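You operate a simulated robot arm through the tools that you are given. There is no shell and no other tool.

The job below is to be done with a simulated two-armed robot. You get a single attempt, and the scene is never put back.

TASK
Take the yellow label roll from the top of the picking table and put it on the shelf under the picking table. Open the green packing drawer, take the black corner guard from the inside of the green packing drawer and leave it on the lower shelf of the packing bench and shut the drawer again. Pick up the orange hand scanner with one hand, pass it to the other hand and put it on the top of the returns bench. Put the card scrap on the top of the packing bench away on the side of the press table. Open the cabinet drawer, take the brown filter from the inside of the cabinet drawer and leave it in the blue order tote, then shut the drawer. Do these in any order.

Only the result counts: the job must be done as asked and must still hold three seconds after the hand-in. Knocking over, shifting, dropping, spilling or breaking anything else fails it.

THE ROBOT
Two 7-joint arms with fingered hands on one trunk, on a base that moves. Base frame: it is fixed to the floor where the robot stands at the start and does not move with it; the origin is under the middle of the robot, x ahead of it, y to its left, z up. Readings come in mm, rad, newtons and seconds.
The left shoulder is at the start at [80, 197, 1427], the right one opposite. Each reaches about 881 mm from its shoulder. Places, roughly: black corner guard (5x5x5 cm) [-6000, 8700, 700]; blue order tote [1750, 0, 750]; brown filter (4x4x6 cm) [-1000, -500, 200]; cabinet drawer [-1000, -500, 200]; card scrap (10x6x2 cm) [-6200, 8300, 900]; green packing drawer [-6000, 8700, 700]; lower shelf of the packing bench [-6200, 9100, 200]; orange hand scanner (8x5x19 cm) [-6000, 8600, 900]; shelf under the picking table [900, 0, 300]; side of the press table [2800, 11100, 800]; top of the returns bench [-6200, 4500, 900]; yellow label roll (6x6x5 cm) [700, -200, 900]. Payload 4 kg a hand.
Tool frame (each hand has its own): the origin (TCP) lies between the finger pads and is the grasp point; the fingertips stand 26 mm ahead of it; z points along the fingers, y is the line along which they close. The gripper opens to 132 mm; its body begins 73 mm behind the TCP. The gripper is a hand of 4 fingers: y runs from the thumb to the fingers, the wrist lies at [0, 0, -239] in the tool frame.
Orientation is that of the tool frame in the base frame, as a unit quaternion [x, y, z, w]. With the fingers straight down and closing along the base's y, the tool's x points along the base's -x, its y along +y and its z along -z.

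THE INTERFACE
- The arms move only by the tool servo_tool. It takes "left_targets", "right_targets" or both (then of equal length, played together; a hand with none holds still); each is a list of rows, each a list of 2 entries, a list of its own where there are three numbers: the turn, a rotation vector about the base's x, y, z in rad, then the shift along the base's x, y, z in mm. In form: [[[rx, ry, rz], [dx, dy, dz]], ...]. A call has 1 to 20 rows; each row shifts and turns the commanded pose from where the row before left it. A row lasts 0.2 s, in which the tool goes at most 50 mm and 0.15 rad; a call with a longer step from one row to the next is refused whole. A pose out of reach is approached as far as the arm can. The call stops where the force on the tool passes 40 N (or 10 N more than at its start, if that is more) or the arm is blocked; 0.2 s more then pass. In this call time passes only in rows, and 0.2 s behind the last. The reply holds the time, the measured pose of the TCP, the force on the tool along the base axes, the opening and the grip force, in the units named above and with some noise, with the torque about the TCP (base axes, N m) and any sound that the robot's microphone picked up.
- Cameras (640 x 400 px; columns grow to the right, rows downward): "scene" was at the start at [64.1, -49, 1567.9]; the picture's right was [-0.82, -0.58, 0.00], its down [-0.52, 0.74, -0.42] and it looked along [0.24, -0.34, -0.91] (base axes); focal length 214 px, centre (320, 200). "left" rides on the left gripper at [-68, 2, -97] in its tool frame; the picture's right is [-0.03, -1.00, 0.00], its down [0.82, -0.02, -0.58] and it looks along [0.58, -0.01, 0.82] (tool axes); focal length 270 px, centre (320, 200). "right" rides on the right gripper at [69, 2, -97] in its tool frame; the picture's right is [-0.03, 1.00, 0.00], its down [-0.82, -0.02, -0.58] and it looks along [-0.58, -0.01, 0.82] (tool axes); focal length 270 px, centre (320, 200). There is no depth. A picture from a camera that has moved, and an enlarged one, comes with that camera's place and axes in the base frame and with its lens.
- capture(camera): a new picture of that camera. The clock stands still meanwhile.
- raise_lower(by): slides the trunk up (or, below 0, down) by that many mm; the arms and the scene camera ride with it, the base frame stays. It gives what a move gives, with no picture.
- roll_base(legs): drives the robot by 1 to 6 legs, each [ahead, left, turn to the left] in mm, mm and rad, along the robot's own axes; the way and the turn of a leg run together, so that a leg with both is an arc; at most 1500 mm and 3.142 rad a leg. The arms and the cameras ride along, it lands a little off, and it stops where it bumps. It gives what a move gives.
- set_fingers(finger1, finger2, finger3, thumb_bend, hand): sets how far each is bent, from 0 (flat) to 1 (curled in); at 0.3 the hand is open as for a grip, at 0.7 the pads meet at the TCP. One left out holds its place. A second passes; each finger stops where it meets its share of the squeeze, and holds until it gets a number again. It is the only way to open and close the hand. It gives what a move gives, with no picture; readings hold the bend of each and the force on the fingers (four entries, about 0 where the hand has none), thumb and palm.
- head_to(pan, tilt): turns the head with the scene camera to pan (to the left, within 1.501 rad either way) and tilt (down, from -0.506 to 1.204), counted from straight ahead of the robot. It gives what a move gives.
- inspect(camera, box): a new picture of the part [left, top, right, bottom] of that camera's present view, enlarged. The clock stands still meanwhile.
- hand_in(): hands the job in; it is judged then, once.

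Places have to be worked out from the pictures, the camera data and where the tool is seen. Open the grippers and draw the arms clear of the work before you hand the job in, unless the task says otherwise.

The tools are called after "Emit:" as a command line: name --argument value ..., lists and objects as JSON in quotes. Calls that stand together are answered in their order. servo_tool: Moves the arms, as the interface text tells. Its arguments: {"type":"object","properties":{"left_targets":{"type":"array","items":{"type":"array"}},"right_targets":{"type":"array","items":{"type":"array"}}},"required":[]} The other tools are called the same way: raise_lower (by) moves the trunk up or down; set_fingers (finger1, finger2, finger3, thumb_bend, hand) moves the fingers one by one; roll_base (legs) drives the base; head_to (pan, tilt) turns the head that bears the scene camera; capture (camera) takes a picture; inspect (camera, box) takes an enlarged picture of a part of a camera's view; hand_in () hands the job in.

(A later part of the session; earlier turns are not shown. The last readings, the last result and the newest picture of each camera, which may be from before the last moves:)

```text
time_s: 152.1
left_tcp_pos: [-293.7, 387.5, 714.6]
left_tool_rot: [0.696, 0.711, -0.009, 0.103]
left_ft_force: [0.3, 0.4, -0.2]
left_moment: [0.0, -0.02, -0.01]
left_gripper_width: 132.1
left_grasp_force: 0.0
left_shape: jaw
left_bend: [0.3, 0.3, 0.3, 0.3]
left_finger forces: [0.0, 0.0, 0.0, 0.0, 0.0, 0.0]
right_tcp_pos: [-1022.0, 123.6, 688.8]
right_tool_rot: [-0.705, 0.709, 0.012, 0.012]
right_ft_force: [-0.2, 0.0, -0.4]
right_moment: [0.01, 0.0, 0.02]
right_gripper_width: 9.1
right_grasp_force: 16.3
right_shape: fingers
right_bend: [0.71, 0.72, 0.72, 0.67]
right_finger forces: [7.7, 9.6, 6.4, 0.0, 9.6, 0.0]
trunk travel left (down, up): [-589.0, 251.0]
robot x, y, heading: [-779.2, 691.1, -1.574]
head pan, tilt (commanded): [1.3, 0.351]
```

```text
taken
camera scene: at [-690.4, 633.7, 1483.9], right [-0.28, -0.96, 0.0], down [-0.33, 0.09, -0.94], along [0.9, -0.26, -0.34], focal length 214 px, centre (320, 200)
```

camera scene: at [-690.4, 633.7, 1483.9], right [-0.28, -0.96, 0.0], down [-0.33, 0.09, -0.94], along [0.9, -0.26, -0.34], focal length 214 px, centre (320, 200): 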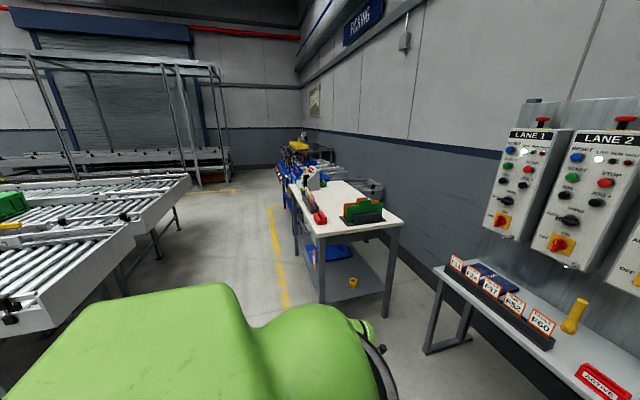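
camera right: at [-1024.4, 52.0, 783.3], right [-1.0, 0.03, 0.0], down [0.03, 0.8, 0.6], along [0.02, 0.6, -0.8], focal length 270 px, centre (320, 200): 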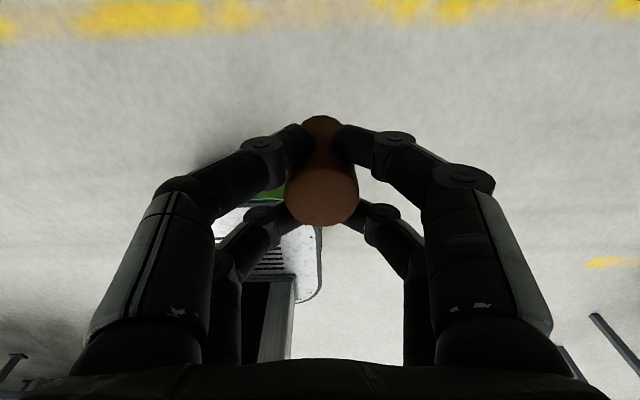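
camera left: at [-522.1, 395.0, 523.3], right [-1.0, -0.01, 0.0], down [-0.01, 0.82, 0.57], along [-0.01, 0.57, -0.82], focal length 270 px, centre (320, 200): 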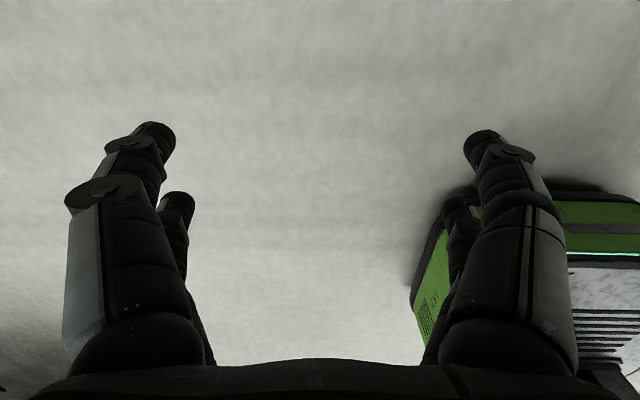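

The filter is held well. I back to y≈1100 and drive sideways along the corridor toward the tote, looking before going further.

Emit:
roll_base --legs '[[-410, 0, 0], [0, 1500, 0]]'

Emit:
head_to --pan 0.7 --tilt 0.4

Emit:
capture --camera "scene"

```text
time_s: 161.7
left_tcp_pos: [1204.1, 766.6, 715.0]
left_tool_rot: [0.701, 0.705, -0.01, 0.102]
left_ft_force: [-0.1, 0.6, 0.0]
left_moment: [0.03, 0.01, 0.01]
left_gripper_width: 131.7
left_grasp_force: 0.0
left_shape: jaw
left_bend: [0.3, 0.3, 0.3, 0.3]
left_finger forces: [0.1, 0.1, 0.0, 0.0, 0.0, 0.1]
right_tcp_pos: [471.5, 515.4, 689.6]
right_tool_rot: [-0.698, 0.716, 0.01, 0.011]
right_ft_force: [0.5, 0.6, -0.6]
right_moment: [0.02, 0.01, 0.02]
right_gripper_width: 9.0
right_grasp_force: 16.8
right_shape: fingers
right_bend: [0.71, 0.72, 0.72, 0.67]
right_finger forces: [7.7, 9.7, 6.5, 0.0, 9.6, 0.0]
trunk travel left (down, up): [-589.0, 251.0]
robot x, y, heading: [724.8, 1075.7, -1.592]
head pan, tilt (commanded): [1.3, 0.351]
```

```text
time_s: 162.7
left_tcp_pos: [1203.6, 765.5, 714.0]
left_tool_rot: [0.701, 0.705, -0.011, 0.104]
left_ft_force: [0.1, -0.1, 1.1]
left_moment: [0.01, -0.01, -0.01]
left_gripper_width: 132.0
left_grasp_force: 0.1
left_shape: jaw
left_bend: [0.3, 0.3, 0.3, 0.3]
left_finger forces: [0.1, 0.1, 0.0, 0.0, 0.0, 0.0]
right_tcp_pos: [472.2, 514.6, 688.1]
right_tool_rot: [-0.698, 0.716, 0.011, 0.011]
right_ft_force: [0.6, 0.7, -0.1]
right_moment: [-0.03, 0.03, 0.0]
right_gripper_width: 9.1
right_grasp_force: 16.7
right_shape: fingers
right_bend: [0.71, 0.72, 0.72, 0.67]
right_finger forces: [7.7, 9.7, 6.6, 0.0, 9.5, 0.1]
trunk travel left (down, up): [-589.0, 251.0]
robot x, y, heading: [722.9, 1075.2, -1.595]
head pan, tilt (commanded): [0.7, 0.4]
```

```text
taken
camera scene: at [779.9, 973.7, 1479.4], right [-0.78, -0.63, 0.0], down [-0.24, 0.3, -0.92], along [0.58, -0.72, -0.39], focal length 214 px, centre (320, 200)
```

scene: 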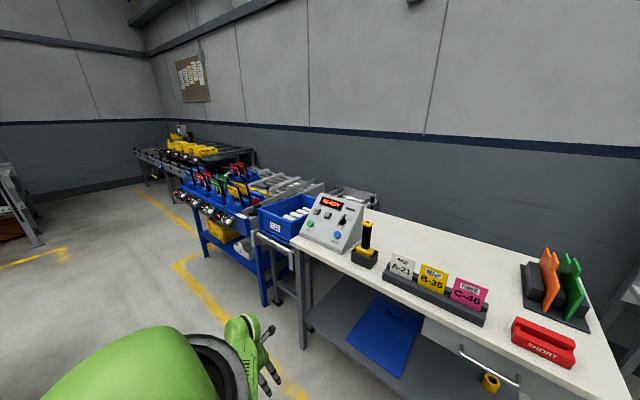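

The blue tote with white rolls inside stands past the table's far end. I enlarge it.

Emit:
inspect --camera "scene" --box '[220, 170, 380, 270]'

```text
4.00 times, centred on (300, 220) of scene
camera zoom: at [779.9, 973.7, 1479.4], right [-0.78, -0.63, 0.0], down [-0.24, 0.3, -0.92], along [0.58, -0.72, -0.39], focal length 858 px, centre (400, 120)
```

zoom: 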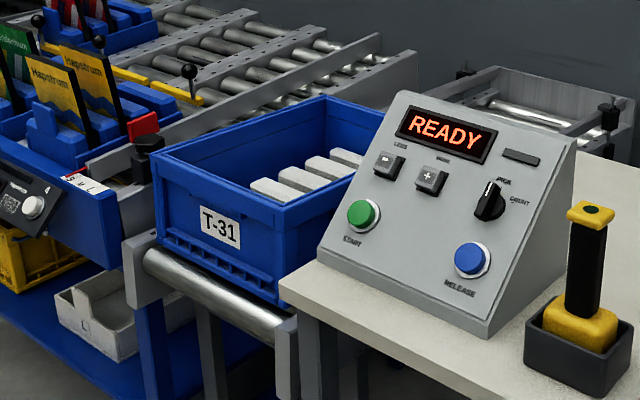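

The tote T-31 is near [1770, 30] with its rim about z 860. I raise the trunk fully, turn left by 0.59 rad here, then go along x first and stay clear of the table's end.

Emit:
raise_lower --by 250

Emit:
roll_base --legs '[[0, 0, 0.59], [523, 814, 0]]'

Emit:
head_to --pan -0.3 --tilt 0.6

Emit:
capture --camera "scene"

```text
time_s: 165.2
left_tcp_pos: [1203.2, 766.1, 964.4]
left_tool_rot: [0.702, 0.705, -0.011, 0.103]
left_ft_force: [0.5, 0.5, 0.8]
left_moment: [0.0, -0.01, 0.04]
left_gripper_width: 132.0
left_grasp_force: 0.1
left_shape: jaw
left_bend: [0.3, 0.3, 0.3, 0.3]
left_finger forces: [0.0, 0.1, 0.1, 0.0, 0.1, 0.1]
right_tcp_pos: [471.1, 516.2, 939.2]
right_tool_rot: [-0.699, 0.715, 0.011, 0.013]
right_ft_force: [-0.5, -0.1, -1.5]
right_moment: [-0.02, -0.01, 0.02]
right_gripper_width: 9.1
right_grasp_force: 16.7
right_shape: fingers
right_bend: [0.71, 0.72, 0.72, 0.67]
right_finger forces: [7.7, 9.8, 6.6, 0.0, 9.7, 0.0]
trunk travel left (down, up): [-839.0, 1.0]
robot x, y, heading: [722.6, 1075.3, -1.595]
head pan, tilt (commanded): [0.7, 0.4]
```

```text
time_s: 171.9
left_tcp_pos: [2257.8, 1050.2, 966.1]
left_tool_rot: [0.477, 0.873, 0.017, 0.102]
left_ft_force: [-0.4, 0.2, 0.4]
left_moment: [0.02, -0.01, -0.01]
left_gripper_width: 131.8
left_grasp_force: 0.1
left_shape: jaw
left_bend: [0.3, 0.3, 0.3, 0.3]
left_finger forces: [0.1, 0.0, 0.0, 0.1, 0.1, 0.0]
right_tcp_pos: [1772.3, 445.7, 938.9]
right_tool_rot: [0.87, -0.493, -0.014, -0.008]
right_ft_force: [0.7, -0.2, 0.8]
right_moment: [0.01, -0.02, 0.01]
right_gripper_width: 8.8
right_grasp_force: 16.3
right_shape: fingers
right_bend: [0.71, 0.72, 0.72, 0.67]
right_finger forces: [7.5, 9.7, 6.3, 0.0, 9.6, 0.1]
trunk travel left (down, up): [-839.0, 1.0]
robot x, y, heading: [1687.8, 1056.0, -1.032]
head pan, tilt (commanded): [0.7, 0.4]
```

```text
time_s: 173.2
left_tcp_pos: [2259.2, 1050.4, 963.8]
left_tool_rot: [0.477, 0.873, 0.018, 0.102]
left_ft_force: [0.5, 0.4, -1.2]
left_moment: [0.01, 0.0, 0.0]
left_gripper_width: 132.0
left_grasp_force: 0.0
left_shape: jaw
left_bend: [0.3, 0.3, 0.3, 0.3]
left_finger forces: [0.0, 0.0, 0.0, 0.0, 0.1, 0.0]
right_tcp_pos: [1774.8, 447.4, 938.9]
right_tool_rot: [0.87, -0.493, -0.014, -0.008]
right_ft_force: [0.2, -0.5, -0.3]
right_moment: [0.0, -0.01, -0.01]
right_gripper_width: 9.1
right_grasp_force: 16.6
right_shape: fingers
right_bend: [0.71, 0.72, 0.72, 0.67]
right_finger forces: [7.5, 9.7, 6.3, 0.0, 9.4, 0.0]
trunk travel left (down, up): [-839.0, 1.0]
robot x, y, heading: [1688.1, 1059.3, -1.035]
head pan, tilt (commanded): [-0.3, 0.6]
```

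```text
taken
camera scene: at [1723.3, 943.8, 1711.2], right [-0.97, -0.24, 0.0], down [-0.13, 0.55, -0.83], along [0.2, -0.8, -0.56], focal length 214 px, centre (320, 200)
```

scene: 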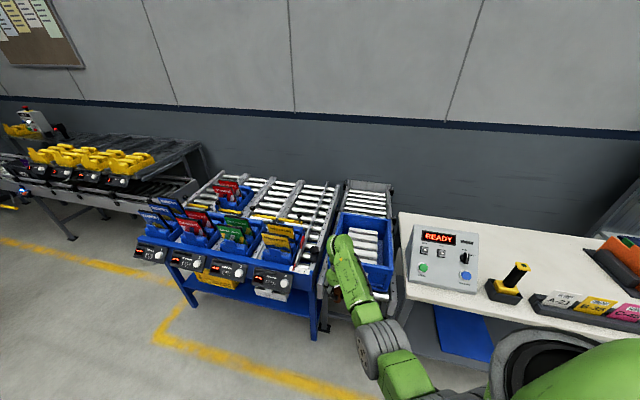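

I enlarge the tote from here to see the free space inside.

Emit:
inspect --camera "scene" --box '[300, 190, 420, 310]'

Emit:
capture --camera "right"

```text
3.33 times, centred on (360, 250) of scene
camera zoom: at [1723.3, 943.8, 1711.2], right [-0.97, -0.24, 0.0], down [-0.13, 0.55, -0.83], along [0.2, -0.8, -0.56], focal length 715 px, centre (187, 33)
```

zoom: 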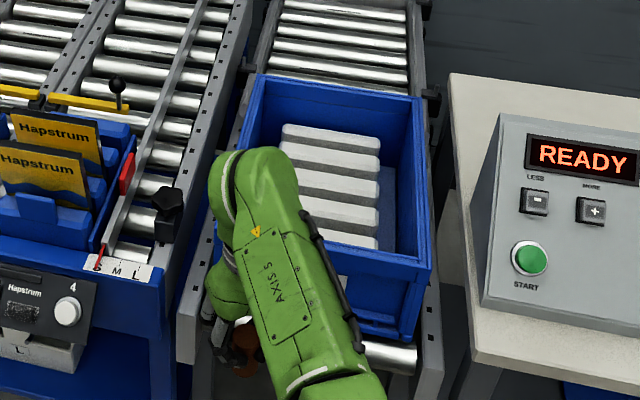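

```text
taken
camera right: at [1808.9, 383.8, 1033.8], right [-0.87, -0.49, 0.0], down [-0.39, 0.69, 0.6], along [-0.3, 0.53, -0.8], focal length 270 px, centre (320, 200)
```

right: 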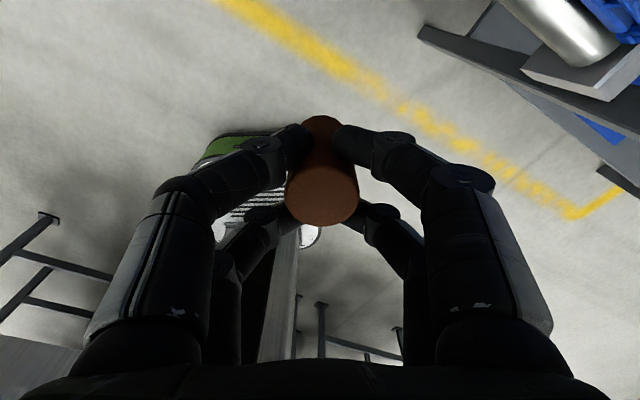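

The tote spans x 1550–1850, y -165–228, with five white packs inside. I raise the hand 60 mm and move over the tote's front part to look down.

Emit:
servo_tool --right_targets '[[[0, 0, 0], [0, 0, 20]], [[0, 0, 0], [0, 0, 20]], [[0, 0, 0], [0, 0, 20]], [[0, 0, 0], [0, 0, 15]]]'

Emit:
roll_base --legs '[[260, -242, 0]]'

Emit:
capture --camera "right"

Emit:
head_to --pan -0.25 --tilt 0.9

Emit:
capture --camera "scene"

```text
time_s: 174.2
left_tcp_pos: [2258.9, 1051.4, 964.7]
left_tool_rot: [0.478, 0.873, 0.018, 0.102]
left_ft_force: [-0.1, 0.4, 1.2]
left_moment: [0.0, -0.03, 0.0]
left_gripper_width: 132.0
left_grasp_force: 0.0
left_shape: jaw
left_bend: [0.3, 0.3, 0.3, 0.3]
left_finger forces: [0.0, 0.0, 0.1, 0.0, 0.0, 0.0]
right_tcp_pos: [1775.7, 446.1, 1014.5]
right_tool_rot: [0.87, -0.492, -0.014, -0.009]
right_ft_force: [0.2, 0.1, 0.2]
right_moment: [-0.03, 0.01, 0.01]
right_gripper_width: 8.3
right_grasp_force: 18.3
right_shape: fingers
right_bend: [0.71, 0.72, 0.72, 0.67]
right_finger forces: [8.5, 10.4, 7.3, 0.1, 10.0, 0.0]
trunk travel left (down, up): [-839.0, 1.0]
robot x, y, heading: [1687.5, 1054.1, -1.032]
head pan, tilt (commanded): [-0.3, 0.6]
```

```text
time_s: 176.5
left_tcp_pos: [2181.3, 706.3, 963.8]
left_tool_rot: [0.474, 0.874, 0.017, 0.103]
left_ft_force: [0.2, 0.7, 1.3]
left_moment: [-0.04, -0.05, -0.02]
left_gripper_width: 132.0
left_grasp_force: 0.1
left_shape: jaw
left_bend: [0.3, 0.3, 0.3, 0.3]
left_finger forces: [0.0, 0.0, 0.0, 0.1, 0.0, 0.0]
right_tcp_pos: [1701.9, 96.1, 1015.5]
right_tool_rot: [0.872, -0.489, -0.014, -0.006]
right_ft_force: [-0.7, 0.1, -0.4]
right_moment: [-0.03, -0.04, -0.02]
right_gripper_width: 8.5
right_grasp_force: 18.0
right_shape: fingers
right_bend: [0.71, 0.72, 0.72, 0.67]
right_finger forces: [8.4, 10.3, 7.1, 0.1, 10.0, 0.1]
trunk travel left (down, up): [-839.0, 1.0]
robot x, y, heading: [1609.3, 702.4, -1.024]
head pan, tilt (commanded): [-0.3, 0.6]
```

```text
taken
camera right: at [1736.6, 35.5, 1110.3], right [-0.87, -0.5, 0.0], down [-0.4, 0.69, 0.6], along [-0.3, 0.52, -0.8], focal length 270 px, centre (320, 200)
```

right: 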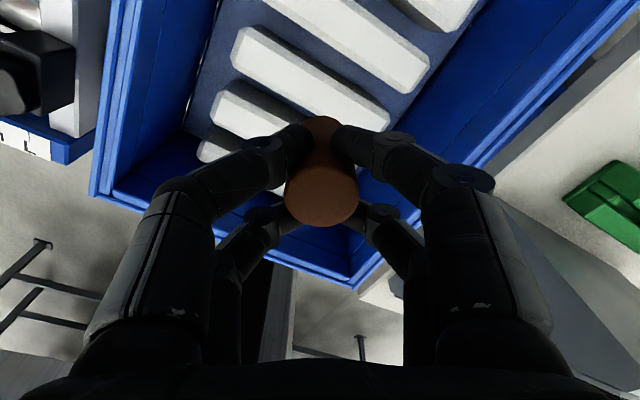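

```text
time_s: 177.3
left_tcp_pos: [2179.7, 703.1, 964.5]
left_tool_rot: [0.474, 0.874, 0.018, 0.102]
left_ft_force: [-0.5, -0.6, 0.5]
left_moment: [-0.02, -0.02, 0.02]
left_gripper_width: 132.1
left_grasp_force: 0.0
left_shape: jaw
left_bend: [0.3, 0.3, 0.3, 0.3]
left_finger forces: [0.0, 0.0, 0.0, 0.0, 0.0, 0.1]
right_tcp_pos: [1700.4, 95.0, 1015.0]
right_tool_rot: [0.872, -0.489, -0.015, -0.009]
right_ft_force: [0.8, -0.3, 0.3]
right_moment: [0.01, -0.02, -0.02]
right_gripper_width: 8.7
right_grasp_force: 18.3
right_shape: fingers
right_bend: [0.71, 0.72, 0.72, 0.67]
right_finger forces: [8.4, 10.4, 7.1, 0.1, 10.0, 0.1]
trunk travel left (down, up): [-839.0, 1.0]
robot x, y, heading: [1607.5, 702.7, -1.023]
head pan, tilt (commanded): [-0.25, 0.901]
```

```text
taken
camera scene: at [1645.6, 606.0, 1686.5], right [-0.96, -0.29, 0.0], down [-0.23, 0.75, -0.62], along [0.18, -0.59, -0.78], focal length 214 px, centre (320, 200)
```

scene: 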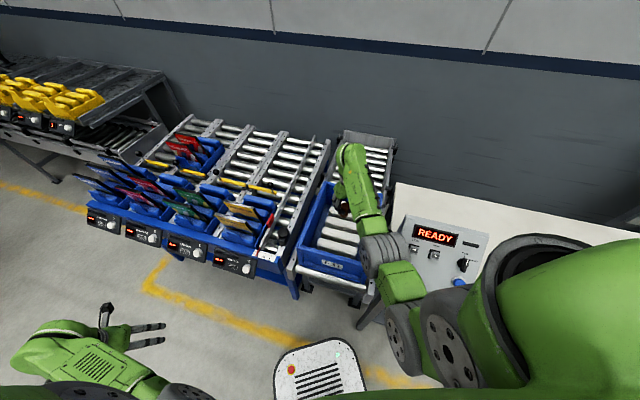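

Triangulating the corners gives the tote's rim at z≈905, x 1554–1842, y -106–267. I enlarge the hand's view to locate the packs' tops.

Emit:
inspect --camera "right" --box '[80, 0, 480, 250]'

Emit:
inspect --camera "scene" --box '[280, 140, 400, 300]'

```text
1.60 times, centred on (280, 125) of right
camera zoom: at [1736.1, 33.0, 1108.6], right [-0.87, -0.5, 0.0], down [-0.4, 0.69, 0.6], along [-0.3, 0.52, -0.8], focal length 432 px, centre (384, 320)
```

zoom: 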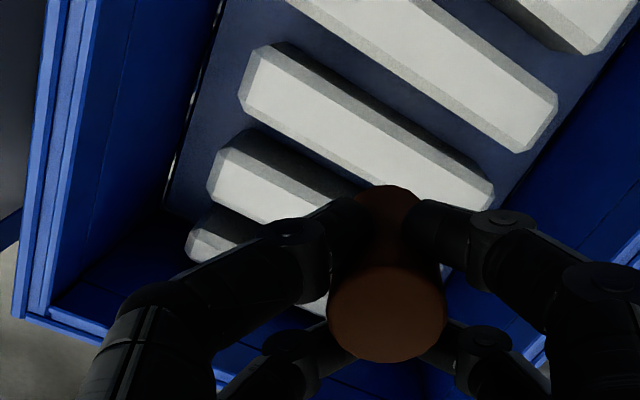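

```text
2.50 times, centred on (340, 220) of scene
camera zoom: at [1645.6, 606.0, 1686.5], right [-0.96, -0.29, 0.0], down [-0.23, 0.75, -0.62], along [0.18, -0.59, -0.78], focal length 536 px, centre (270, 150)
```

zoom: 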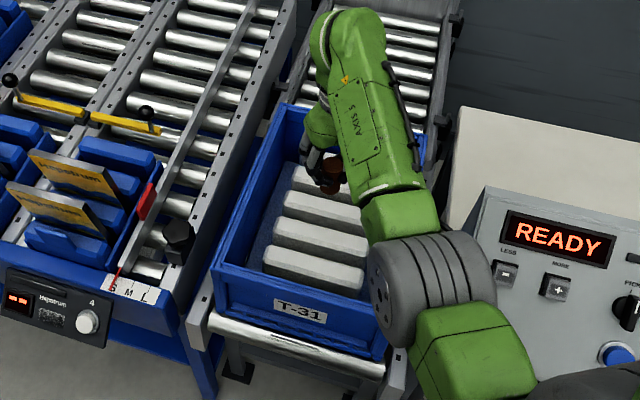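

Packs are about 31 mm wide on top, pitch ~65 mm. I choose the pack centred near [1707, 107], shift the hand there, and lower the trunk 100 mm to verify.

Emit:
servo_tool --right_targets '[[[0, 0, 0], [5, 14, 0]]]'

Emit:
raise_lower --by -95

Emit:
inspect --camera "right" --box '[160, 0, 480, 240]'

Emit:
inspect --camera "scene" --box '[280, 140, 400, 300]'

```text
time_s: 177.7
left_tcp_pos: [2178.6, 703.7, 964.4]
left_tool_rot: [0.474, 0.874, 0.018, 0.102]
left_ft_force: [0.6, -0.3, -0.3]
left_moment: [-0.03, 0.02, 0.0]
left_gripper_width: 131.8
left_grasp_force: 0.0
left_shape: jaw
left_bend: [0.3, 0.3, 0.3, 0.3]
left_finger forces: [0.0, 0.1, 0.0, 0.0, 0.1, 0.1]
right_tcp_pos: [1706.1, 109.4, 1013.9]
right_tool_rot: [0.872, -0.489, -0.014, -0.008]
right_ft_force: [-0.4, -0.9, -0.3]
right_moment: [-0.03, 0.0, 0.0]
right_gripper_width: 8.4
right_grasp_force: 17.3
right_shape: fingers
right_bend: [0.71, 0.72, 0.72, 0.67]
right_finger forces: [8.7, 10.4, 7.2, 0.0, 10.0, 0.0]
trunk travel left (down, up): [-839.0, 1.0]
robot x, y, heading: [1608.1, 706.1, -1.021]
head pan, tilt (commanded): [-0.25, 0.901]
```

```text
time_s: 179.0
left_tcp_pos: [2179.3, 703.3, 870.5]
left_tool_rot: [0.474, 0.875, 0.018, 0.102]
left_ft_force: [0.0, 0.2, -0.3]
left_moment: [0.02, -0.01, -0.03]
left_gripper_width: 131.6
left_grasp_force: 0.1
left_shape: jaw
left_bend: [0.3, 0.3, 0.3, 0.3]
left_finger forces: [0.1, 0.1, 0.1, 0.0, 0.1, 0.1]
right_tcp_pos: [1705.2, 109.5, 918.3]
right_tool_rot: [0.872, -0.489, -0.014, -0.008]
right_ft_force: [0.0, 0.5, 0.1]
right_moment: [-0.02, -0.04, 0.02]
right_gripper_width: 8.6
right_grasp_force: 18.2
right_shape: fingers
right_bend: [0.71, 0.72, 0.72, 0.67]
right_finger forces: [8.6, 10.3, 7.4, 0.0, 10.0, 0.0]
trunk travel left (down, up): [-744.0, 96.0]
robot x, y, heading: [1611.4, 702.2, -1.026]
head pan, tilt (commanded): [-0.25, 0.901]
```

```text
1.67 times, centred on (320, 120) of right
camera zoom: at [1741.1, 46.3, 1013.1], right [-0.87, -0.5, 0.0], down [-0.4, 0.69, 0.6], along [-0.3, 0.52, -0.8], focal length 450 px, centre (320, 333)
```

zoom: 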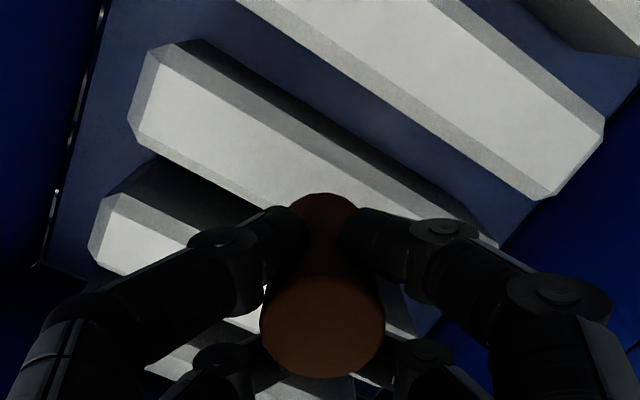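

```text
2.50 times, centred on (340, 220) of scene
camera zoom: at [1645.5, 606.1, 1591.5], right [-0.96, -0.29, 0.0], down [-0.23, 0.75, -0.62], along [0.18, -0.59, -0.78], focal length 536 px, centre (270, 150)
```

zoom: 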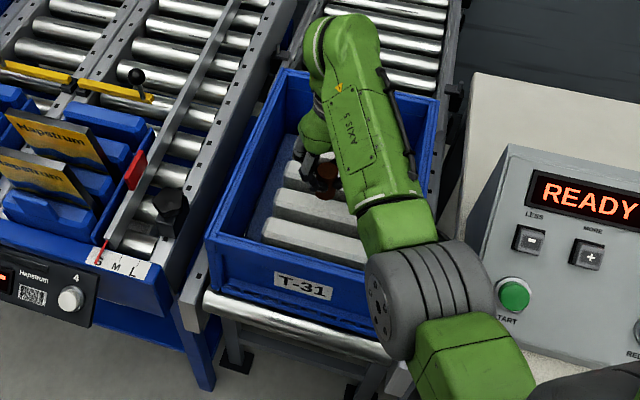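

The filter's bottom is near z 840 and slightly toward -y of the pack's centre line. I lower 30 mm more to judge with less parallax.

Emit:
raise_lower --by -30

Emit:
inspect --camera "right" --box '[160, 0, 480, 240]'

Emit:
inspect --camera "scene" --box '[310, 190, 400, 270]'

```text
time_s: 179.7
left_tcp_pos: [2180.3, 702.9, 839.5]
left_tool_rot: [0.474, 0.874, 0.019, 0.103]
left_ft_force: [-1.2, -0.2, 0.0]
left_moment: [0.0, -0.03, -0.02]
left_gripper_width: 132.0
left_grasp_force: 0.1
left_shape: jaw
left_bend: [0.3, 0.3, 0.3, 0.3]
left_finger forces: [0.1, 0.0, 0.1, 0.0, 0.0, 0.1]
right_tcp_pos: [1705.3, 108.5, 888.3]
right_tool_rot: [0.872, -0.49, -0.014, -0.008]
right_ft_force: [0.4, 0.3, 0.6]
right_moment: [0.01, 0.0, 0.0]
right_gripper_width: 8.4
right_grasp_force: 18.2
right_shape: fingers
right_bend: [0.71, 0.72, 0.72, 0.67]
right_finger forces: [8.5, 10.5, 7.3, 0.0, 10.0, 0.1]
trunk travel left (down, up): [-714.0, 126.0]
robot x, y, heading: [1611.6, 707.6, -1.024]
head pan, tilt (commanded): [-0.25, 0.901]
```

```text
1.67 times, centred on (320, 120) of right
camera zoom: at [1741.1, 46.3, 983.0], right [-0.87, -0.5, 0.0], down [-0.4, 0.69, 0.6], along [-0.3, 0.52, -0.8], focal length 450 px, centre (320, 333)
```

zoom: 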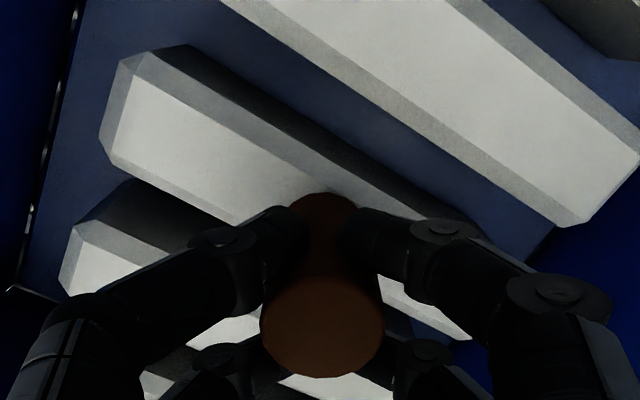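

```text
5.00 times, centred on (355, 230) of scene
camera zoom: at [1645.4, 606.1, 1561.4], right [-0.96, -0.29, 0.0], down [-0.23, 0.75, -0.62], along [0.18, -0.59, -0.78], focal length 1072 px, centre (145, 50)
```

zoom: 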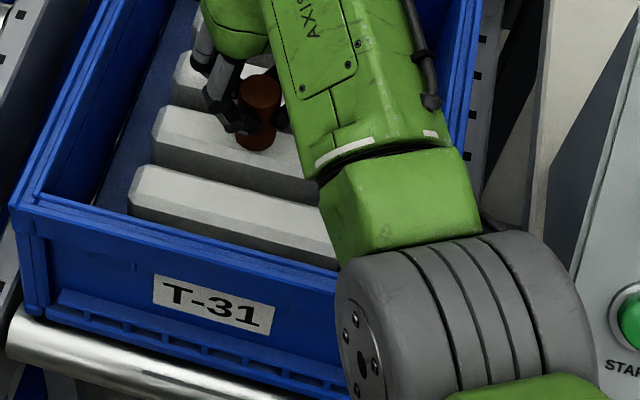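

Both views put the filter's bottom almost centred over the second pack, about 4 mm toward -y. I correct that and lower in small steps to feel contact.

Emit:
servo_tool --right_targets '[[[0, 0, 0], [0, 4, 0]], [[0, 0, 0], [0, 0, -5]], [[0, 0, 0], [0, 0, -5]]]'

Emit:
servo_tool --right_targets '[[[0, 0, 0], [0, 0, -4]]]'

Emit:
servo_tool --right_targets '[[[0, 0, 0], [0, 0, -4]]]'

Emit:
inspect --camera "scene" --box '[310, 190, 400, 270]'

```text
time_s: 180.5
left_tcp_pos: [2180.7, 703.7, 840.1]
left_tool_rot: [0.474, 0.874, 0.018, 0.102]
left_ft_force: [-0.4, 0.0, 0.1]
left_moment: [0.02, 0.0, -0.01]
left_gripper_width: 131.7
left_grasp_force: 0.0
left_shape: jaw
left_bend: [0.3, 0.3, 0.3, 0.3]
left_finger forces: [0.0, 0.0, 0.0, 0.0, 0.0, 0.1]
right_tcp_pos: [1707.4, 113.2, 878.8]
right_tool_rot: [0.872, -0.489, -0.014, -0.008]
right_ft_force: [0.2, -0.4, 1.5]
right_moment: [0.01, 0.02, 0.0]
right_gripper_width: 8.4
right_grasp_force: 19.2
right_shape: fingers
right_bend: [0.72, 0.72, 0.72, 0.67]
right_finger forces: [9.0, 11.0, 7.9, 0.0, 10.3, 0.0]
trunk travel left (down, up): [-714.0, 126.0]
robot x, y, heading: [1608.5, 702.5, -1.027]
head pan, tilt (commanded): [-0.25, 0.901]
```

```text
time_s: 180.9
left_tcp_pos: [2178.5, 704.3, 839.0]
left_tool_rot: [0.474, 0.875, 0.017, 0.102]
left_ft_force: [0.0, 0.3, 0.5]
left_moment: [0.01, -0.02, 0.03]
left_gripper_width: 131.9
left_grasp_force: 0.0
left_shape: jaw
left_bend: [0.3, 0.3, 0.3, 0.3]
left_finger forces: [0.0, 0.0, 0.1, 0.1, 0.1, 0.0]
right_tcp_pos: [1706.3, 112.9, 876.8]
right_tool_rot: [0.872, -0.49, -0.012, -0.005]
right_ft_force: [-0.2, -1.9, 12.8]
right_moment: [-0.03, -0.02, 0.04]
right_gripper_width: 8.1
right_grasp_force: 21.8
right_shape: fingers
right_bend: [0.72, 0.72, 0.73, 0.71]
right_finger forces: [10.5, 12.1, 8.5, 0.0, 11.3, 0.0]
trunk travel left (down, up): [-714.0, 126.0]
robot x, y, heading: [1606.4, 703.3, -1.023]
head pan, tilt (commanded): [-0.25, 0.901]
```

```text
time_s: 181.3
left_tcp_pos: [2180.1, 706.2, 839.9]
left_tool_rot: [0.473, 0.875, 0.017, 0.103]
left_ft_force: [0.3, -0.4, 0.4]
left_moment: [-0.04, -0.03, -0.01]
left_gripper_width: 132.0
left_grasp_force: 0.1
left_shape: jaw
left_bend: [0.3, 0.3, 0.3, 0.3]
left_finger forces: [0.0, 0.1, 0.0, 0.0, 0.0, 0.1]
right_tcp_pos: [1706.4, 113.5, 875.0]
right_tool_rot: [0.872, -0.489, -0.01, -0.005]
right_ft_force: [0.3, -2.1, 28.7]
right_moment: [-0.05, 0.02, 0.09]
right_gripper_width: 7.7
right_grasp_force: 25.6
right_shape: fingers
right_bend: [0.72, 0.73, 0.73, 0.72]
right_finger forces: [12.9, 13.9, 10.8, 0.0, 14.1, 0.0]
trunk travel left (down, up): [-714.0, 126.0]
robot x, y, heading: [1610.3, 700.0, -1.022]
head pan, tilt (commanded): [-0.25, 0.901]
```

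```text
5.00 times, centred on (355, 230) of scene
camera zoom: at [1644.5, 611.0, 1562.2], right [-0.96, -0.29, 0.0], down [-0.23, 0.75, -0.62], along [0.18, -0.6, -0.78], focal length 1072 px, centre (145, 50)
```

zoom: 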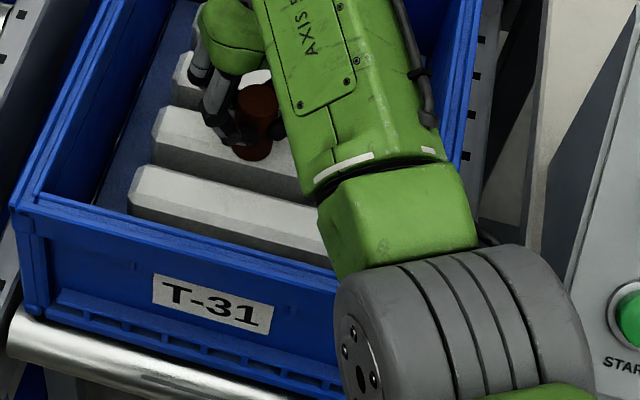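

Contact at TCP z≈877 (filter bottom ≈ 800) and it looks centred on the pack. I relieve the press and open the fingers gently.

Emit:
servo_tool --right_targets '[[[0, 0, 0], [0, 0, 6]]]'

Emit:
set_fingers --hand "right" --finger1 0.64 --finger2 0.64 --finger3 0.64 --thumb_bend 0.64

Emit:
set_fingers --hand "right" --finger1 0.5 --finger2 0.5 --finger3 0.5 --thumb_bend 0.5

Emit:
capture --camera "right"

Emit:
inspect --camera "scene" --box '[310, 190, 400, 270]'

```text
time_s: 181.7
left_tcp_pos: [2179.1, 703.5, 839.3]
left_tool_rot: [0.474, 0.875, 0.018, 0.102]
left_ft_force: [0.8, 0.7, 0.3]
left_moment: [0.04, 0.02, 0.02]
left_gripper_width: 131.8
left_grasp_force: 0.1
left_shape: jaw
left_bend: [0.3, 0.3, 0.3, 0.3]
left_finger forces: [0.1, 0.0, 0.0, 0.1, 0.0, 0.1]
right_tcp_pos: [1705.1, 113.8, 876.6]
right_tool_rot: [0.872, -0.489, -0.015, -0.007]
right_ft_force: [0.2, -1.9, 16.3]
right_moment: [-0.06, -0.03, 0.03]
right_gripper_width: 7.8
right_grasp_force: 24.0
right_shape: fingers
right_bend: [0.72, 0.73, 0.73, 0.72]
right_finger forces: [11.4, 13.0, 9.7, 0.1, 13.5, 0.1]
trunk travel left (down, up): [-714.0, 126.0]
robot x, y, heading: [1612.0, 705.2, -1.024]
head pan, tilt (commanded): [-0.25, 0.901]
```

```text
time_s: 182.7
left_tcp_pos: [2181.4, 704.7, 839.4]
left_tool_rot: [0.474, 0.875, 0.018, 0.101]
left_ft_force: [-1.0, 0.5, 0.1]
left_moment: [0.02, -0.01, 0.0]
left_gripper_width: 131.7
left_grasp_force: 0.1
left_shape: jaw
left_bend: [0.3, 0.3, 0.3, 0.3]
left_finger forces: [0.1, 0.0, 0.0, 0.0, 0.0, 0.0]
right_tcp_pos: [1706.3, 113.0, 875.5]
right_tool_rot: [0.872, -0.49, -0.015, -0.008]
right_ft_force: [0.3, 0.2, 0.4]
right_moment: [-0.01, 0.0, 0.02]
right_gripper_width: 19.2
right_grasp_force: 0.0
right_shape: fingers
right_bend: [0.64, 0.64, 0.64, 0.64]
right_finger forces: [0.0, 0.1, 0.1, 0.0, 0.0, 0.1]
trunk travel left (down, up): [-714.0, 126.0]
robot x, y, heading: [1609.3, 703.1, -1.023]
head pan, tilt (commanded): [-0.25, 0.901]
```

```text
time_s: 183.7
left_tcp_pos: [2180.3, 703.5, 838.8]
left_tool_rot: [0.474, 0.874, 0.019, 0.101]
left_ft_force: [-0.1, -0.4, 0.0]
left_moment: [0.0, 0.02, 0.03]
left_gripper_width: 132.0
left_grasp_force: 0.1
left_shape: jaw
left_bend: [0.3, 0.3, 0.3, 0.3]
left_finger forces: [0.0, 0.0, 0.1, 0.0, 0.1, 0.0]
right_tcp_pos: [1706.3, 111.9, 875.5]
right_tool_rot: [0.872, -0.489, -0.014, -0.008]
right_ft_force: [0.1, 0.3, -0.1]
right_moment: [-0.01, 0.01, 0.02]
right_gripper_width: 65.2
right_grasp_force: 0.1
right_shape: fingers
right_bend: [0.5, 0.5, 0.5, 0.5]
right_finger forces: [0.0, 0.0, 0.0, 0.0, 0.0, 0.0]
trunk travel left (down, up): [-714.0, 126.0]
robot x, y, heading: [1602.6, 702.3, -1.018]
head pan, tilt (commanded): [-0.25, 0.901]
```

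```text
taken
camera right: at [1741.4, 50.0, 971.0], right [-0.87, -0.5, 0.0], down [-0.4, 0.69, 0.6], along [-0.3, 0.52, -0.8], focal length 270 px, centre (320, 200)
```

right: 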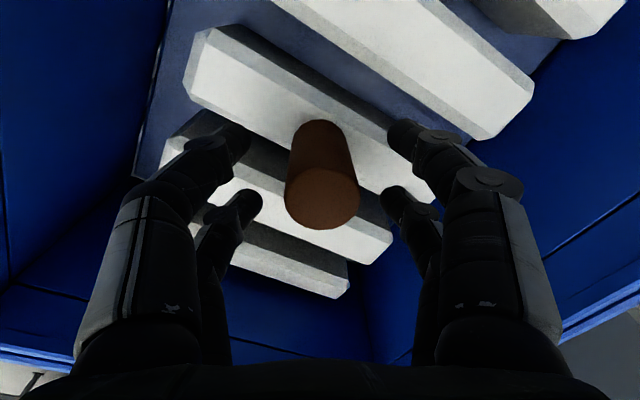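

```text
5.00 times, centred on (355, 230) of scene
camera zoom: at [1645.5, 606.0, 1561.4], right [-0.96, -0.29, 0.0], down [-0.23, 0.75, -0.62], along [0.18, -0.59, -0.78], focal length 1072 px, centre (145, 50)
```

zoom: 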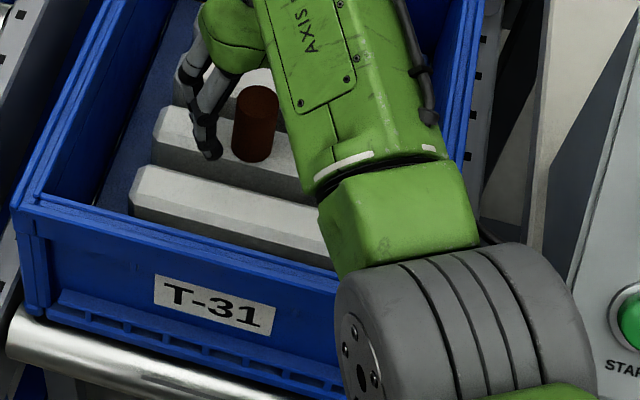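

The filter stands on the pack inside the tote. I raise the hand straight up and back away the way I came.

Emit:
raise_lower --by 126

Emit:
inspect --camera "scene" --box '[300, 160, 400, 270]'

Emit:
roll_base --legs '[[-260, 242, 0]]'

Emit:
head_to --pan -0.3 --tilt 0.6

Emit:
inspect --camera "scene" --box '[300, 190, 420, 310]'

```text
time_s: 185.3
left_tcp_pos: [2179.0, 704.0, 965.2]
left_tool_rot: [0.474, 0.874, 0.019, 0.102]
left_ft_force: [0.3, -0.6, -0.3]
left_moment: [0.0, 0.01, 0.0]
left_gripper_width: 132.0
left_grasp_force: 0.0
left_shape: jaw
left_bend: [0.3, 0.3, 0.3, 0.3]
left_finger forces: [0.0, 0.0, 0.0, 0.0, 0.1, 0.0]
right_tcp_pos: [1705.8, 111.9, 1002.3]
right_tool_rot: [0.872, -0.489, -0.014, -0.008]
right_ft_force: [-0.2, -0.2, -0.6]
right_moment: [0.0, 0.01, 0.0]
right_gripper_width: 65.6
right_grasp_force: 0.1
right_shape: fingers
right_bend: [0.5, 0.5, 0.5, 0.5]
right_finger forces: [0.0, 0.0, 0.0, 0.0, 0.0, 0.1]
trunk travel left (down, up): [-840.0, 0.0]
robot x, y, heading: [1606.8, 705.8, -1.021]
head pan, tilt (commanded): [-0.25, 0.901]
```

```text
3.64 times, centred on (350, 215) of scene
camera zoom: at [1645.6, 605.8, 1687.1], right [-0.96, -0.29, 0.0], down [-0.23, 0.75, -0.62], along [0.18, -0.59, -0.78], focal length 780 px, centre (211, 146)
```

zoom: 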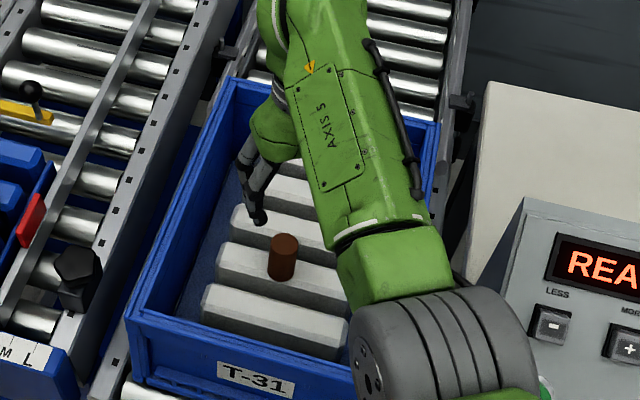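

```text
time_s: 187.6
left_tcp_pos: [2249.9, 1046.8, 964.7]
left_tool_rot: [0.474, 0.875, 0.02, 0.101]
left_ft_force: [0.6, -0.2, 0.4]
left_moment: [-0.01, 0.02, -0.01]
left_gripper_width: 132.1
left_grasp_force: 0.0
left_shape: jaw
left_bend: [0.3, 0.3, 0.3, 0.3]
left_finger forces: [0.1, 0.1, 0.0, 0.0, 0.0, 0.0]
right_tcp_pos: [1776.0, 455.4, 1000.2]
right_tool_rot: [0.872, -0.489, -0.014, -0.009]
right_ft_force: [1.3, -0.6, 0.7]
right_moment: [0.06, -0.01, 0.0]
right_gripper_width: 65.2
right_grasp_force: 0.1
right_shape: fingers
right_bend: [0.5, 0.5, 0.5, 0.5]
right_finger forces: [0.0, 0.0, 0.1, 0.0, 0.2, 0.0]
trunk travel left (down, up): [-840.0, 0.0]
robot x, y, heading: [1678.4, 1047.2, -1.023]
head pan, tilt (commanded): [-0.25, 0.901]
```

```text
time_s: 188.4
left_tcp_pos: [2249.4, 1049.2, 964.6]
left_tool_rot: [0.474, 0.874, 0.018, 0.103]
left_ft_force: [-0.3, 0.3, 0.2]
left_moment: [0.0, 0.0, 0.02]
left_gripper_width: 131.7
left_grasp_force: 0.1
left_shape: jaw
left_bend: [0.3, 0.3, 0.3, 0.3]
left_finger forces: [0.0, 0.1, 0.0, 0.0, 0.0, 0.0]
right_tcp_pos: [1775.1, 459.3, 1001.6]
right_tool_rot: [0.872, -0.489, -0.015, -0.008]
right_ft_force: [0.5, -0.3, -1.1]
right_moment: [0.01, 0.02, 0.01]
right_gripper_width: 65.4
right_grasp_force: 0.1
right_shape: fingers
right_bend: [0.5, 0.5, 0.5, 0.5]
right_finger forces: [0.0, 0.0, 0.1, 0.0, 0.1, 0.1]
trunk travel left (down, up): [-840.0, 0.0]
robot x, y, heading: [1680.8, 1047.6, -1.023]
head pan, tilt (commanded): [-0.3, 0.6]
```

```text
3.33 times, centred on (360, 250) of scene
camera zoom: at [1714.7, 938.8, 1711.9], right [-0.97, -0.25, 0.0], down [-0.14, 0.55, -0.82], along [0.2, -0.8, -0.57], focal length 715 px, centre (187, 33)
```

zoom: 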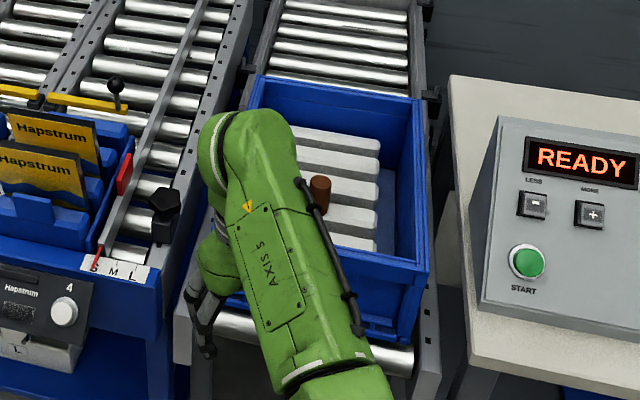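

The filter is confirmed standing in the tote. I go back to close the cabinet drawer: turn right, drive back along the corridor, lower the trunk and rotate the hand so its camera faces sideways.

Emit:
roll_base --legs '[[0, 0, -0.548], [0, -1500, 0], [0, -930, 0]]'

Emit:
servo_tool --right_targets '[[[0, 0, -0.143], [0, 0, 0]], [[0, 0, -0.143], [0, 0, 0]], [[0, 0, -0.143], [0, 0, 0]], [[0, 0, -0.143], [0, 0, 0]], [[0, 0, -0.143], [0, 0, 0]], [[0, 0, -0.143], [0, 0, 0]], [[0, 0, -0.143], [0, 0, 0]], [[0, 0, -0.143], [0, 0, 0]], [[0, 0, -0.143], [0, 0, 0]], [[0, 0, -0.143], [0, 0, 0]], [[0, 0, -0.141], [0, 0, 0]]]'

Emit:
set_fingers --hand "right" --finger1 0.7 --finger2 0.7 --finger3 0.7 --thumb_bend 0.7

Emit:
head_to --pan -0.2 --tilt 0.6

Emit:
capture --camera "scene"

```text
time_s: 201.9
left_tcp_pos: [-282.3, 714.3, 963.4]
left_tool_rot: [0.69, 0.716, -0.01, 0.103]
left_ft_force: [0.5, 0.5, 0.0]
left_moment: [0.03, 0.03, 0.01]
left_gripper_width: 131.9
left_grasp_force: 0.0
left_shape: jaw
left_bend: [0.3, 0.3, 0.3, 0.3]
left_finger forces: [0.0, 0.1, 0.0, 0.1, 0.0, 0.1]
right_tcp_pos: [-992.5, 452.2, 1002.1]
right_tool_rot: [0.71, -0.704, -0.012, -0.012]
right_ft_force: [-0.3, -0.6, 0.1]
right_moment: [0.03, 0.02, 0.01]
right_gripper_width: 65.3
right_grasp_force: 0.1
right_shape: fingers
right_bend: [0.5, 0.5, 0.5, 0.5]
right_finger forces: [0.0, 0.0, 0.1, 0.0, 0.0, 0.1]
trunk travel left (down, up): [-840.0, 0.0]
robot x, y, heading: [-772.5, 1008.2, -1.564]
head pan, tilt (commanded): [-0.3, 0.6]
```

```text
time_s: 204.3
left_tcp_pos: [-283.4, 714.8, 964.7]
left_tool_rot: [0.69, 0.716, -0.01, 0.104]
left_ft_force: [0.1, 0.5, 0.7]
left_moment: [0.01, -0.01, 0.0]
left_gripper_width: 131.9
left_grasp_force: 0.0
left_shape: jaw
left_bend: [0.3, 0.3, 0.3, 0.3]
left_finger forces: [0.0, 0.0, 0.0, 0.1, 0.1, 0.0]
right_tcp_pos: [-993.6, 452.1, 1001.6]
right_tool_rot: [-0.003, 1.0, 0.0, 0.016]
right_ft_force: [0.1, -0.6, -0.3]
right_moment: [0.0, 0.03, -0.02]
right_gripper_width: 65.5
right_grasp_force: 0.1
right_shape: fingers
right_bend: [0.5, 0.5, 0.5, 0.5]
right_finger forces: [0.1, 0.0, 0.0, 0.0, 0.0, 0.0]
trunk travel left (down, up): [-840.0, 0.0]
robot x, y, heading: [-771.0, 1006.7, -1.559]
head pan, tilt (commanded): [-0.3, 0.6]
```

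```text
time_s: 205.3
left_tcp_pos: [-282.4, 715.8, 965.4]
left_tool_rot: [0.69, 0.716, -0.01, 0.102]
left_ft_force: [-0.1, -0.4, -0.1]
left_moment: [0.01, -0.03, 0.0]
left_gripper_width: 131.9
left_grasp_force: 0.1
left_shape: jaw
left_bend: [0.3, 0.3, 0.3, 0.3]
left_finger forces: [0.0, 0.1, 0.0, 0.0, 0.1, 0.0]
right_tcp_pos: [-993.7, 452.2, 1002.1]
right_tool_rot: [-0.003, 1.0, 0.0, 0.016]
right_ft_force: [0.0, 0.3, -0.2]
right_moment: [0.0, -0.04, 0.02]
right_gripper_width: 1.5
right_grasp_force: 0.0
right_shape: fingers
right_bend: [0.7, 0.7, 0.7, 0.7]
right_finger forces: [0.1, 0.0, 0.1, 0.0, 0.1, 0.0]
trunk travel left (down, up): [-840.0, 0.0]
robot x, y, heading: [-774.2, 1011.6, -1.568]
head pan, tilt (commanded): [-0.3, 0.6]
```

```text
time_s: 206.0
left_tcp_pos: [-282.9, 714.8, 965.9]
left_tool_rot: [0.691, 0.716, -0.009, 0.103]
left_ft_force: [0.6, 0.7, 0.3]
left_moment: [-0.02, 0.0, 0.0]
left_gripper_width: 131.7
left_grasp_force: 0.1
left_shape: jaw
left_bend: [0.3, 0.3, 0.3, 0.3]
left_finger forces: [0.1, 0.1, 0.0, 0.0, 0.0, 0.0]
right_tcp_pos: [-993.4, 452.3, 1002.6]
right_tool_rot: [-0.003, 1.0, 0.0, 0.016]
right_ft_force: [0.0, -0.1, -0.7]
right_moment: [-0.01, 0.02, 0.0]
right_gripper_width: 1.1
right_grasp_force: 0.0
right_shape: fingers
right_bend: [0.7, 0.7, 0.7, 0.7]
right_finger forces: [0.0, 0.1, 0.0, 0.0, 0.0, 0.0]
trunk travel left (down, up): [-840.0, 0.0]
robot x, y, heading: [-774.0, 1007.1, -1.568]
head pan, tilt (commanded): [-0.201, 0.6]
```

```text
taken
camera scene: at [-790.6, 892.7, 1711.9], right [-0.98, 0.19, 0.0], down [0.11, 0.55, -0.83], along [-0.16, -0.81, -0.56], focal length 214 px, centre (320, 200)
```

scene: 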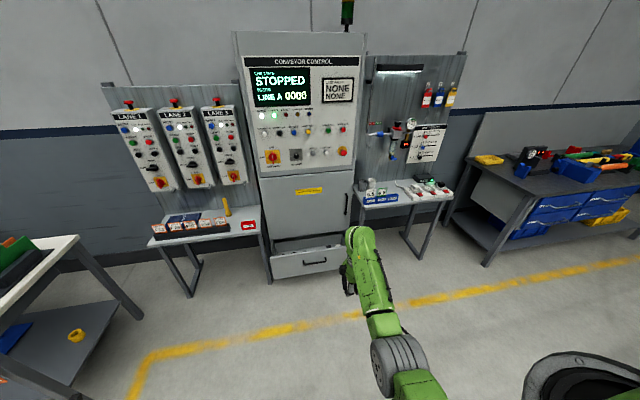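

I lower the trunk so the closed hand is at z≈380 (above the bar, below the panel's top) and drive up near the drawer.

Emit:
raise_lower --by -622

Emit:
roll_base --legs '[[590, 0, 0]]'

Emit:
head_to --pan -0.2 --tilt 0.8

Emit:
capture --camera "scene"

Emit:
capture --camera "right"

```text
refused: -622 is not a number from -400 to 400
```

```text
time_s: 209.3
left_tcp_pos: [-276.1, 120.5, 965.8]
left_tool_rot: [0.688, 0.718, -0.011, 0.104]
left_ft_force: [0.2, 0.5, -0.2]
left_moment: [-0.02, 0.0, -0.02]
left_gripper_width: 131.9
left_grasp_force: 0.0
left_shape: jaw
left_bend: [0.3, 0.3, 0.3, 0.3]
left_finger forces: [0.0, 0.0, 0.0, 0.1, 0.0, 0.0]
right_tcp_pos: [-985.2, -145.7, 1001.5]
right_tool_rot: [-0.006, 1.0, -0.001, 0.016]
right_ft_force: [0.2, -0.2, 0.5]
right_moment: [0.0, 0.01, 0.0]
right_gripper_width: 1.6
right_grasp_force: 0.0
right_shape: fingers
right_bend: [0.7, 0.7, 0.7, 0.7]
right_finger forces: [0.0, 0.1, 0.1, 0.1, 0.0, 0.0]
trunk travel left (down, up): [-840.0, 0.0]
robot x, y, heading: [-767.2, 411.3, -1.563]
head pan, tilt (commanded): [-0.201, 0.6]
```

```text
time_s: 210.1
left_tcp_pos: [-274.8, 118.0, 965.6]
left_tool_rot: [0.688, 0.718, -0.009, 0.104]
left_ft_force: [0.2, 0.3, 0.2]
left_moment: [-0.02, 0.0, -0.01]
left_gripper_width: 131.9
left_grasp_force: 0.1
left_shape: jaw
left_bend: [0.3, 0.3, 0.3, 0.3]
left_finger forces: [0.1, 0.0, 0.0, 0.1, 0.0, 0.0]
right_tcp_pos: [-986.3, -146.1, 1001.4]
right_tool_rot: [-0.006, 1.0, 0.0, 0.016]
right_ft_force: [0.4, 0.3, 0.0]
right_moment: [-0.01, 0.0, 0.03]
right_gripper_width: 1.6
right_grasp_force: 0.1
right_shape: fingers
right_bend: [0.7, 0.7, 0.7, 0.7]
right_finger forces: [0.0, 0.1, 0.0, 0.0, 0.0, 0.0]
trunk travel left (down, up): [-840.0, 0.0]
robot x, y, heading: [-771.8, 410.3, -1.564]
head pan, tilt (commanded): [-0.201, 0.799]
```

```text
taken
camera scene: at [-783.3, 302.6, 1695.2], right [-0.98, 0.19, 0.0], down [0.13, 0.7, -0.7], along [-0.13, -0.69, -0.72], focal length 214 px, centre (320, 200)
```

scene: 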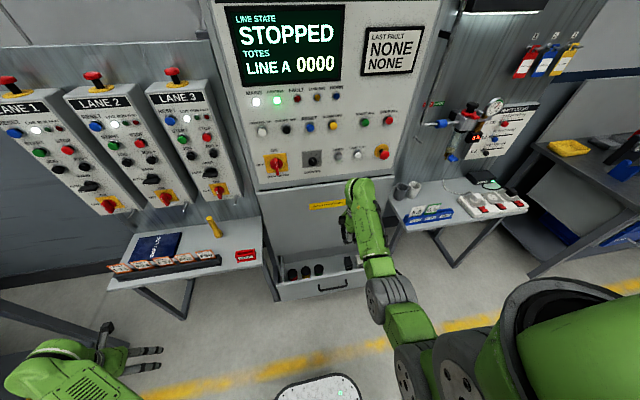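

```text
taken
camera right: at [-1057.8, -146.3, 1097.0], right [0.01, 1.0, 0.0], down [0.8, -0.01, 0.6], along [0.6, -0.01, -0.8], focal length 270 px, centre (320, 200)
```

right: 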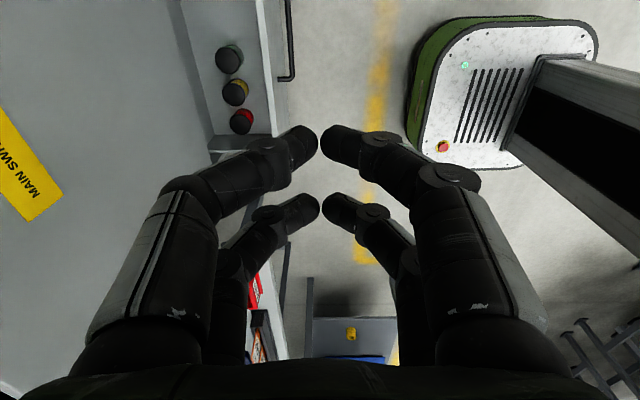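

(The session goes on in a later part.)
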